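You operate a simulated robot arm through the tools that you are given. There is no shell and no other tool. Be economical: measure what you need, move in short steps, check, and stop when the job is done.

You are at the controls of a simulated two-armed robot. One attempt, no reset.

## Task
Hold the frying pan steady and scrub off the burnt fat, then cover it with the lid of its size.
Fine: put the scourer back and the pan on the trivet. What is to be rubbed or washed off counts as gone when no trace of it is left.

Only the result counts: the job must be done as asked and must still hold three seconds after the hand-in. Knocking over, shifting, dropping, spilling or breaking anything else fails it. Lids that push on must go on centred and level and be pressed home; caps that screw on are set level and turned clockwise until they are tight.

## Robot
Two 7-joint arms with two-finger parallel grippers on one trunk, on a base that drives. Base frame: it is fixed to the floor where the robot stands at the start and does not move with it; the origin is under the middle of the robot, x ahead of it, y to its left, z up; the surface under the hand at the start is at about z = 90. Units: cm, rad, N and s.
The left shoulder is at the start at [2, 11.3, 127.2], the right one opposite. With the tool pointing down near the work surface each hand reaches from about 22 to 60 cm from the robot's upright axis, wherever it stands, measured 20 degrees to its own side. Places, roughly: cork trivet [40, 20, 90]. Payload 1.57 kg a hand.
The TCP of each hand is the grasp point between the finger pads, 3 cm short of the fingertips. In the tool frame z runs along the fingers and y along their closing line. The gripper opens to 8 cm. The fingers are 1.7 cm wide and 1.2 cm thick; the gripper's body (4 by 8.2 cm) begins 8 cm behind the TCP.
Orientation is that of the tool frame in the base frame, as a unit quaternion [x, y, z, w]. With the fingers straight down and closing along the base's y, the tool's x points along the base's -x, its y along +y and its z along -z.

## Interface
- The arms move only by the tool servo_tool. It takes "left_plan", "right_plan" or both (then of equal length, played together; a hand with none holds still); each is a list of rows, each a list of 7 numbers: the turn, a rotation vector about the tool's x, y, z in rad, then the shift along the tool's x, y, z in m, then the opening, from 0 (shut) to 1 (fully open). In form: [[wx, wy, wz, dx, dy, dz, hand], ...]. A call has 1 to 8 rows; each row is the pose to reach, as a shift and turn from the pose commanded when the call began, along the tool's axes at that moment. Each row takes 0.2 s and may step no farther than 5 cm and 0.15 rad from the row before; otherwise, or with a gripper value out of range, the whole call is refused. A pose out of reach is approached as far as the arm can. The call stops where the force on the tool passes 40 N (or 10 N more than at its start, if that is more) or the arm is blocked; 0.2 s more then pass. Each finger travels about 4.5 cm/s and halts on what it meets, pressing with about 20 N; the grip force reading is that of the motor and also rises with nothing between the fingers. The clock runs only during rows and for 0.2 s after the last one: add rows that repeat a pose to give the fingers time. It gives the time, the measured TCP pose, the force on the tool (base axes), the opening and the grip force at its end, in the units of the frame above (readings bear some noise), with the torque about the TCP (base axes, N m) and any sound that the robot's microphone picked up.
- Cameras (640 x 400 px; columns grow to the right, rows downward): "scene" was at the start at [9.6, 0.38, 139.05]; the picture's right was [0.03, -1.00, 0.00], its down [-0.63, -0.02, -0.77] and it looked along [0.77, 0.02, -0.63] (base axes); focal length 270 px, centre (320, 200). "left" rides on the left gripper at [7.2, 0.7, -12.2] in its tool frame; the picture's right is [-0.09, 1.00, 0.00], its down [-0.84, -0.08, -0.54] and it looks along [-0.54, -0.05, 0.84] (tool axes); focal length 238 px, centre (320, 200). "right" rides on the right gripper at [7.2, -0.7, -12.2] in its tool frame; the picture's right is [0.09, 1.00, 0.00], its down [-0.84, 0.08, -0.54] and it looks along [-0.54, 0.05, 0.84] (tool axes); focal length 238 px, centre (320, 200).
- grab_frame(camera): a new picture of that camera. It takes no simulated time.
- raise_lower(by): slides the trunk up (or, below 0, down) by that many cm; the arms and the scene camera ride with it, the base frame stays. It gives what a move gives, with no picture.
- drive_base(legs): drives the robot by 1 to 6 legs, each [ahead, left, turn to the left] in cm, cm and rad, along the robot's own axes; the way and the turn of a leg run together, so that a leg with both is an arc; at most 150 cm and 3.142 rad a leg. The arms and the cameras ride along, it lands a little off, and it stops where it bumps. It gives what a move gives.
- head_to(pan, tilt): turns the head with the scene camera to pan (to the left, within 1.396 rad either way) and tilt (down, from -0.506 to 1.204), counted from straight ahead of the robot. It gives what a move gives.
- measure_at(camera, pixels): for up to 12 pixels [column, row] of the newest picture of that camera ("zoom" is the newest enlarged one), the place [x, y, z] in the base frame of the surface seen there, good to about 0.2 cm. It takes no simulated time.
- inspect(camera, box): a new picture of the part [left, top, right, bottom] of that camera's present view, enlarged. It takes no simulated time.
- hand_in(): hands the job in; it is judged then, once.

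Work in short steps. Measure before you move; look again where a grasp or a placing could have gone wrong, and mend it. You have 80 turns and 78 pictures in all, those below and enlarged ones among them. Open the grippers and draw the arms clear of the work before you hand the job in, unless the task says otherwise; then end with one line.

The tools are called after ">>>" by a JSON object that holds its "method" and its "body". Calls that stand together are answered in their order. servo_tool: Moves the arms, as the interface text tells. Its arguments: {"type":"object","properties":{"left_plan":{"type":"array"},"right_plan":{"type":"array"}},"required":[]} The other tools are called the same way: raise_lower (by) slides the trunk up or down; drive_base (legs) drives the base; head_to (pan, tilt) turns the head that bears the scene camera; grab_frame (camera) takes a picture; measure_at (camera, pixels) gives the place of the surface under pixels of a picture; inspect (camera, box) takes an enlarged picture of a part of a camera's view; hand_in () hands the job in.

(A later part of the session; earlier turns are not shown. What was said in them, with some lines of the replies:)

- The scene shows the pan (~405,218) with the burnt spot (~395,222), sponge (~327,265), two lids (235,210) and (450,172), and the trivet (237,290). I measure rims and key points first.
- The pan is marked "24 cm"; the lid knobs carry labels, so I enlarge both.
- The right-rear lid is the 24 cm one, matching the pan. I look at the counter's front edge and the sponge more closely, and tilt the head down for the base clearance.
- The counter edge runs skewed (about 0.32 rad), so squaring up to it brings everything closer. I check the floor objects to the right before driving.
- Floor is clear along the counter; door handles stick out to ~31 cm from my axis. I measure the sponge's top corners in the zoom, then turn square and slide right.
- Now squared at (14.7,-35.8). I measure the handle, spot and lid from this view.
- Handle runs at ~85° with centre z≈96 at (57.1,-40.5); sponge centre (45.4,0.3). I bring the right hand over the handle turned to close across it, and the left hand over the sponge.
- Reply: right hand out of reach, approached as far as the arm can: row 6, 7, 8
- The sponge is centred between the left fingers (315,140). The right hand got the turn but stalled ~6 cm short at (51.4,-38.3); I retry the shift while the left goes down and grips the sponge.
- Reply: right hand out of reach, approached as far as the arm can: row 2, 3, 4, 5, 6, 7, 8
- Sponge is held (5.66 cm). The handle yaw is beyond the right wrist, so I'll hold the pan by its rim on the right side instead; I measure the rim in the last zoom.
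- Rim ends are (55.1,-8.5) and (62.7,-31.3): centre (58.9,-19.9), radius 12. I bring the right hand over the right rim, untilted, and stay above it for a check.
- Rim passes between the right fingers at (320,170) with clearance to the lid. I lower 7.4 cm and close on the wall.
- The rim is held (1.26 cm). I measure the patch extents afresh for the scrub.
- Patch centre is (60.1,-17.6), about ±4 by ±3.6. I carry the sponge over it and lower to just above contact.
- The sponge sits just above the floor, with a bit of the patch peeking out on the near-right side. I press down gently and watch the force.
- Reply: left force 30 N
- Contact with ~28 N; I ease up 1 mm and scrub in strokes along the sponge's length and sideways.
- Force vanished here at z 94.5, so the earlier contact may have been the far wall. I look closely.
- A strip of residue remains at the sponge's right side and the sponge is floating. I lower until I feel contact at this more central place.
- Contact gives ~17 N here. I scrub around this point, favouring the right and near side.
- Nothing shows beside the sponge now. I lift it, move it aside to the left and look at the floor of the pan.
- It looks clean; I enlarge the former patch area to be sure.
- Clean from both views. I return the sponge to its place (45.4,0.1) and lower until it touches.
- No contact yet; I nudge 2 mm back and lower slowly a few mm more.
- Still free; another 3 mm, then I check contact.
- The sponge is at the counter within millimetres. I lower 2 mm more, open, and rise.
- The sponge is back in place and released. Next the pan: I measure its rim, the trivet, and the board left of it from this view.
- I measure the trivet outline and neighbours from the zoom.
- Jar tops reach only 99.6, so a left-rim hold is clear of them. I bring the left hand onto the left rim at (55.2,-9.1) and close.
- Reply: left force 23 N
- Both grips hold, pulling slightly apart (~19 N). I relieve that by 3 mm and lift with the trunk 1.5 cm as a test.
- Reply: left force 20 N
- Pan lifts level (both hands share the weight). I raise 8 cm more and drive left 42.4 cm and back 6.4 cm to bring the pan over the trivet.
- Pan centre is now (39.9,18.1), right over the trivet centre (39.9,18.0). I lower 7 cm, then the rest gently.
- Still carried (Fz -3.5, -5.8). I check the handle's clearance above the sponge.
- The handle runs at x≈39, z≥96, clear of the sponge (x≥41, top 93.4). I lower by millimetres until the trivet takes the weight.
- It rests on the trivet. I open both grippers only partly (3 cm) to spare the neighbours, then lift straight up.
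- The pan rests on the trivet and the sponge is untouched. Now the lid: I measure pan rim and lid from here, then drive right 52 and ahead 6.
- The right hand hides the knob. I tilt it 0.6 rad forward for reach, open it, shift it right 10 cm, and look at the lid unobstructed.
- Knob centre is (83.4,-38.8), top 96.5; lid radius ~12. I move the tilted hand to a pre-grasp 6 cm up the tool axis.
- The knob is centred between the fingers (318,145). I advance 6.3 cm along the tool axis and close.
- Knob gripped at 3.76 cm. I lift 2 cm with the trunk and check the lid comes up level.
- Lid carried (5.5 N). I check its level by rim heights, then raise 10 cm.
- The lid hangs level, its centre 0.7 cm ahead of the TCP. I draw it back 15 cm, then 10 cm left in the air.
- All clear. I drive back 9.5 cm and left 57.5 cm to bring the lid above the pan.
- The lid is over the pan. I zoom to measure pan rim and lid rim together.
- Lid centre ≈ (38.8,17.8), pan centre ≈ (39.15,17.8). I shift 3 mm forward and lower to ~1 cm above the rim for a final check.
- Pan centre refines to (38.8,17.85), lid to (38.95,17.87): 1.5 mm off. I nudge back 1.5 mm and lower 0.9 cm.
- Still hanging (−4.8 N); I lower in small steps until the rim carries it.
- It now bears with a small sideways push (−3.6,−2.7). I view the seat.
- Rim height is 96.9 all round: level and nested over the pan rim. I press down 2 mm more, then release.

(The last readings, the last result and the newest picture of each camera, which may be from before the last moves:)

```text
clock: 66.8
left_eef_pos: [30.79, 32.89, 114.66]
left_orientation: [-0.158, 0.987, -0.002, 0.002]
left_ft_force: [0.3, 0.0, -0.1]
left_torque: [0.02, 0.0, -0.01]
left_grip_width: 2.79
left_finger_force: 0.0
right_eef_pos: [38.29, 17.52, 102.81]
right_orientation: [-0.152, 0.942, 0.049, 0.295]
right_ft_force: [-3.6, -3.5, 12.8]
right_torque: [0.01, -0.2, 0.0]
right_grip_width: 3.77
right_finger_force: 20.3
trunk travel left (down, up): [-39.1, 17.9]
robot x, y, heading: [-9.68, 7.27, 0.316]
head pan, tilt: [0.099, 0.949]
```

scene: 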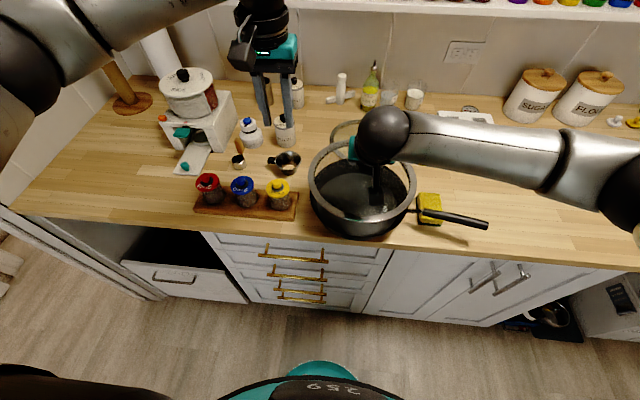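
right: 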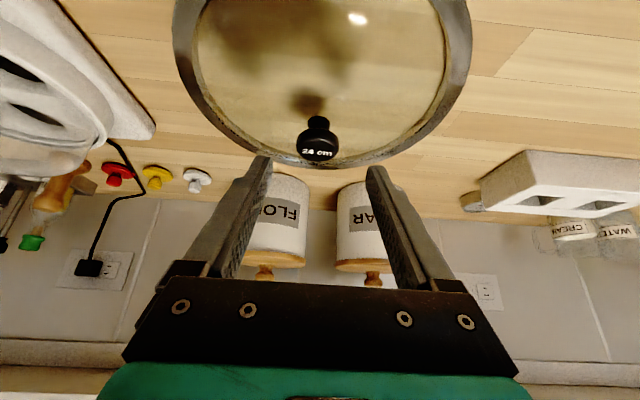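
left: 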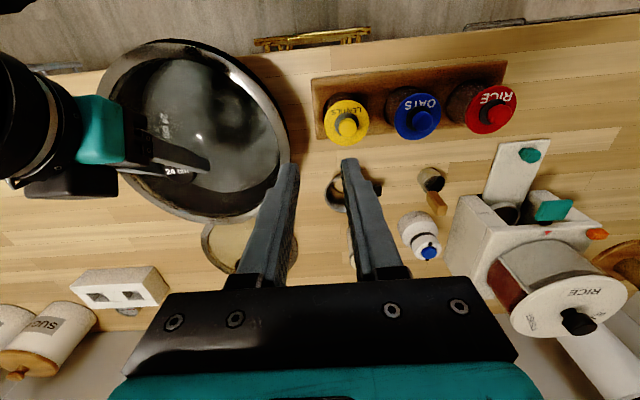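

Firm seat at ~13 N. I open the hand and withdraw along the tool axis.

>>> {"method": "servo_tool", "body": {"right_plan": [[0, 0, 0, 0, 0, -0.001, 0.8], [0, 0, 0, 0, 0, -0.001, 0.8], [0, 0, 0, 0, 0, -0.001, 0.8], [0, 0, 0, 0, 0, -0.02, 0.8], [0, 0, 0, 0, 0, -0.05, 0.8], [0, 0, 0, 0, 0, -0.09, 0.8], [0, 0, 0, 0, 0, -0.12, 0.8]]}}

>>> {"method": "raise_lower", "body": {"by": 8}}

>>> {"method": "drive_base", "body": {"legs": [[-15, 0, 0]]}}

>>> {"method": "head_to", "body": {"pan": -0.2, "tilt": 0.7}}

>>> {"method": "grab_frame", "body": {"camera": "scene"}}

```text
clock: 68.4
left_eef_pos: [30.92, 32.95, 114.54]
left_orientation: [-0.159, 0.987, -0.001, 0.001]
left_ft_force: [-0.1, -1.1, 0.0]
left_torque: [-0.01, -0.01, -0.01]
left_grip_width: 2.8
left_finger_force: 0.1
right_eef_pos: [31.82, 15.46, 112.44]
right_orientation: [-0.152, 0.943, 0.048, 0.292]
right_ft_force: [0.1, -0.2, 0.4]
right_torque: [-0.03, 0.06, 0.03]
right_grip_width: 6.41
right_finger_force: 0.0
trunk travel left (down, up): [-39.1, 17.9]
robot x, y, heading: [-9.41, 6.79, 0.322]
head pan, tilt: [0.099, 0.949]
```

```text
clock: 69.6
left_eef_pos: [30.99, 33.04, 122.64]
left_orientation: [-0.157, 0.988, -0.002, 0.001]
left_ft_force: [0.1, 0.4, 0.5]
left_torque: [0.03, 0.0, 0.01]
left_grip_width: 2.81
left_finger_force: 0.2
right_eef_pos: [31.91, 15.46, 120.42]
right_orientation: [-0.152, 0.943, 0.048, 0.291]
right_ft_force: [-0.8, -1.0, 0.9]
right_torque: [0.0, 0.03, 0.04]
right_grip_width: 6.39
right_finger_force: 0.0
trunk travel left (down, up): [-47.1, 9.9]
robot x, y, heading: [-9.5, 7.42, 0.319]
head pan, tilt: [0.099, 0.949]
```

```text
clock: 71.0
left_eef_pos: [16.71, 28.37, 122.67]
left_orientation: [-0.158, 0.987, -0.002, 0.001]
left_ft_force: [-0.2, -0.5, 0.3]
left_torque: [0.01, 0.01, 0.03]
left_grip_width: 2.77
left_finger_force: 0.0
right_eef_pos: [17.75, 10.74, 120.51]
right_orientation: [-0.153, 0.943, 0.049, 0.293]
right_ft_force: [0.4, -0.2, 0.4]
right_torque: [0.01, 0.0, 0.01]
right_grip_width: 6.41
right_finger_force: 0.1
trunk travel left (down, up): [-47.1, 9.9]
robot x, y, heading: [-23.9, 1.74, 0.318]
head pan, tilt: [0.099, 0.949]
```

```text
clock: 71.8
left_eef_pos: [16.89, 28.49, 122.58]
left_orientation: [-0.159, 0.987, -0.002, 0.0]
left_ft_force: [-0.7, 0.7, -0.4]
left_torque: [0.0, -0.03, 0.02]
left_grip_width: 2.8
left_finger_force: 0.0
right_eef_pos: [17.73, 10.68, 120.52]
right_orientation: [-0.153, 0.943, 0.049, 0.291]
right_ft_force: [-0.2, 0.3, -0.3]
right_torque: [-0.02, -0.04, 0.0]
right_grip_width: 6.4
right_finger_force: 0.1
trunk travel left (down, up): [-47.1, 9.9]
robot x, y, heading: [-23.79, 2.1, 0.32]
head pan, tilt: [-0.201, 0.7]
```

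```text
21 pictures are left
```

scene: 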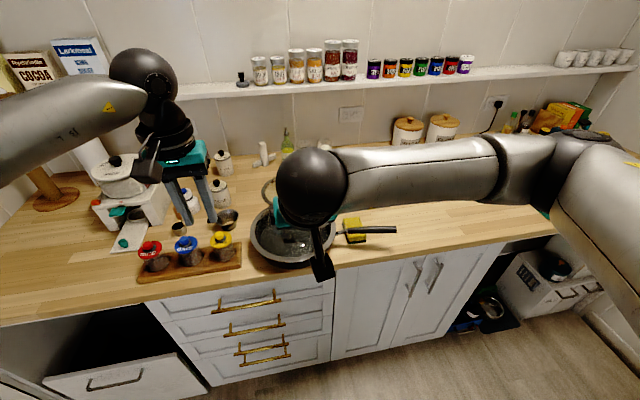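

The arm hides the lid; I back off a bit more and slide right for a clear view.

>>> {"method": "drive_base", "body": {"legs": [[-8, -28, 0]]}}

>>> {"method": "head_to", "body": {"pan": 0.3, "tilt": 0.6}}

>>> {"method": "grab_frame", "body": {"camera": "scene"}}

```text
clock: 73.8
left_eef_pos: [18.14, -0.65, 122.56]
left_orientation: [-0.159, 0.987, -0.001, 0.001]
left_ft_force: [-1.2, -0.5, -0.3]
left_torque: [0.01, -0.03, 0.02]
left_grip_width: 2.78
left_finger_force: 0.1
right_eef_pos: [19.04, -18.3, 120.51]
right_orientation: [-0.153, 0.943, 0.049, 0.292]
right_ft_force: [0.0, -0.7, -0.3]
right_torque: [0.0, 0.01, 0.03]
right_grip_width: 6.41
right_finger_force: 0.1
trunk travel left (down, up): [-47.1, 9.9]
robot x, y, heading: [-22.3, -26.97, 0.325]
head pan, tilt: [-0.201, 0.7]
```

```text
clock: 74.7
left_eef_pos: [18.1, -0.64, 122.55]
left_orientation: [-0.16, 0.987, -0.002, 0.0]
left_ft_force: [0.3, 1.0, 0.6]
left_torque: [-0.04, 0.01, -0.01]
left_grip_width: 2.79
left_finger_force: 0.2
right_eef_pos: [19.08, -18.18, 120.38]
right_orientation: [-0.153, 0.943, 0.049, 0.292]
right_ft_force: [0.8, -0.4, 0.3]
right_torque: [-0.01, 0.01, 0.01]
right_grip_width: 6.39
right_finger_force: 0.1
trunk travel left (down, up): [-47.1, 9.9]
robot x, y, heading: [-22.37, -26.83, 0.32]
head pan, tilt: [0.3, 0.6]
```

```text
20 pictures are left
```

scene: 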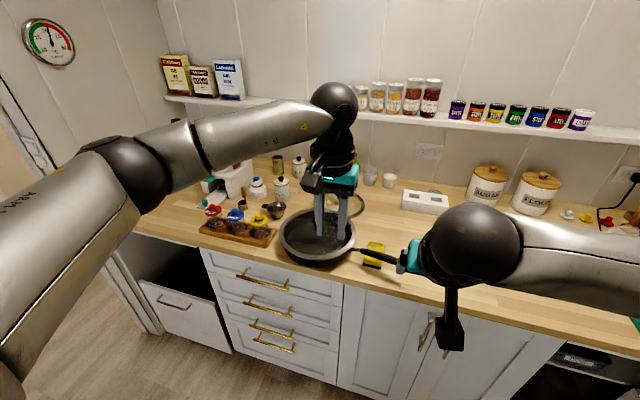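

>>> {"method": "drive_base", "body": {"legs": [[0, -18, 0]]}}

>>> {"method": "head_to", "body": {"pan": 0.55, "tilt": 0.6}}

>>> {"method": "grab_frame", "body": {"camera": "scene"}}

```text
clock: 76.2
left_eef_pos: [23.7, -17.59, 122.44]
left_orientation: [-0.16, 0.987, -0.002, 0.0]
left_ft_force: [-0.3, -0.6, -0.5]
left_torque: [-0.01, -0.01, 0.03]
left_grip_width: 2.81
left_finger_force: 0.2
right_eef_pos: [24.8, -35.16, 120.44]
right_orientation: [-0.153, 0.943, 0.049, 0.292]
right_ft_force: [0.1, 0.6, -0.1]
right_torque: [0.02, -0.03, 0.03]
right_grip_width: 6.4
right_finger_force: 0.1
trunk travel left (down, up): [-47.1, 9.9]
robot x, y, heading: [-16.88, -43.94, 0.322]
head pan, tilt: [0.3, 0.6]
```

```text
clock: 77.0
left_eef_pos: [23.71, -17.54, 122.54]
left_orientation: [-0.16, 0.987, -0.001, 0.0]
left_ft_force: [0.2, -0.3, -0.3]
left_torque: [0.01, 0.03, -0.01]
left_grip_width: 2.81
left_finger_force: 0.0
right_eef_pos: [24.64, -35.09, 120.53]
right_orientation: [-0.154, 0.943, 0.049, 0.291]
right_ft_force: [0.1, 1.0, -0.1]
right_torque: [0.01, 0.0, 0.01]
right_grip_width: 6.4
right_finger_force: 0.0
trunk travel left (down, up): [-47.1, 9.9]
robot x, y, heading: [-17.07, -43.56, 0.328]
head pan, tilt: [0.55, 0.6]
```

```text
19 pictures are left
```

scene: 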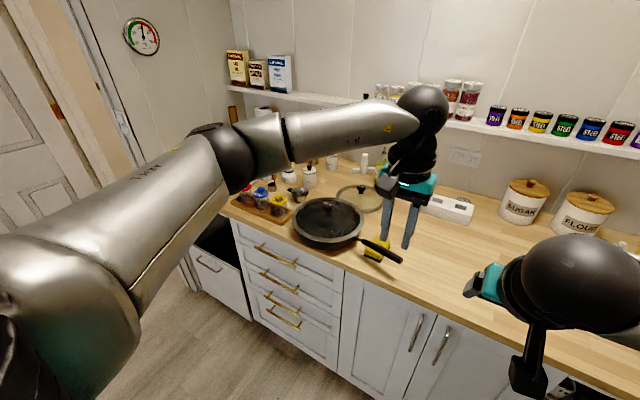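

Now the covered pan is in clear view at (328,222); I zoom in.

>>> {"method": "inspect", "body": {"camera": "scene", "box": [275, 180, 415, 280]}}

```text
4.00 times, centred on (345, 230) of scene
```

zoom: 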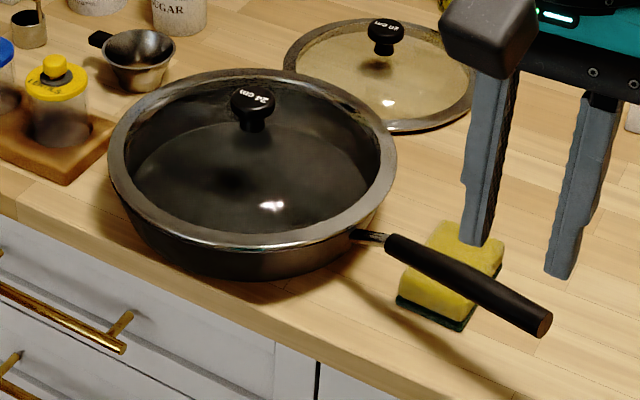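

>>> {"method": "measure_at", "body": {"camera": "zoom", "pixels": [[113, 160], [160, 222], [250, 245], [340, 228], [390, 170], [385, 130], [250, 74], [170, 88], [252, 92], [446, 228], [425, 300], [500, 245]]}}

```text
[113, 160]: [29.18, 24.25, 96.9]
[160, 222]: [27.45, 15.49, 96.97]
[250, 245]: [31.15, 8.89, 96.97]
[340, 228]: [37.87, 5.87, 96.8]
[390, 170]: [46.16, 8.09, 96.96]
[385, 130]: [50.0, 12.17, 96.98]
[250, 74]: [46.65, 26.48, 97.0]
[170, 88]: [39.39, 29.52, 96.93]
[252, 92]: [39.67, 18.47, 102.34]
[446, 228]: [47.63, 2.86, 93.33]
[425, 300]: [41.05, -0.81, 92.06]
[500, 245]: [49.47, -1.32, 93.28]
```

The lid is level (96.8–97.0 all round) and centred on the clean pan on the trivet. The sponge is back in place, and both hands are open and clear, so I hand in.

>>> {"method": "hand_in", "body": {}}

```text
The job is handed in.
```

I scrubbed the pan clean while holding it by the rim, because the handle was out of the right wrist's reach. The scourer is back where it was, and the pan is on the trivet with the 24 cm lid level on it; the job is handed in.
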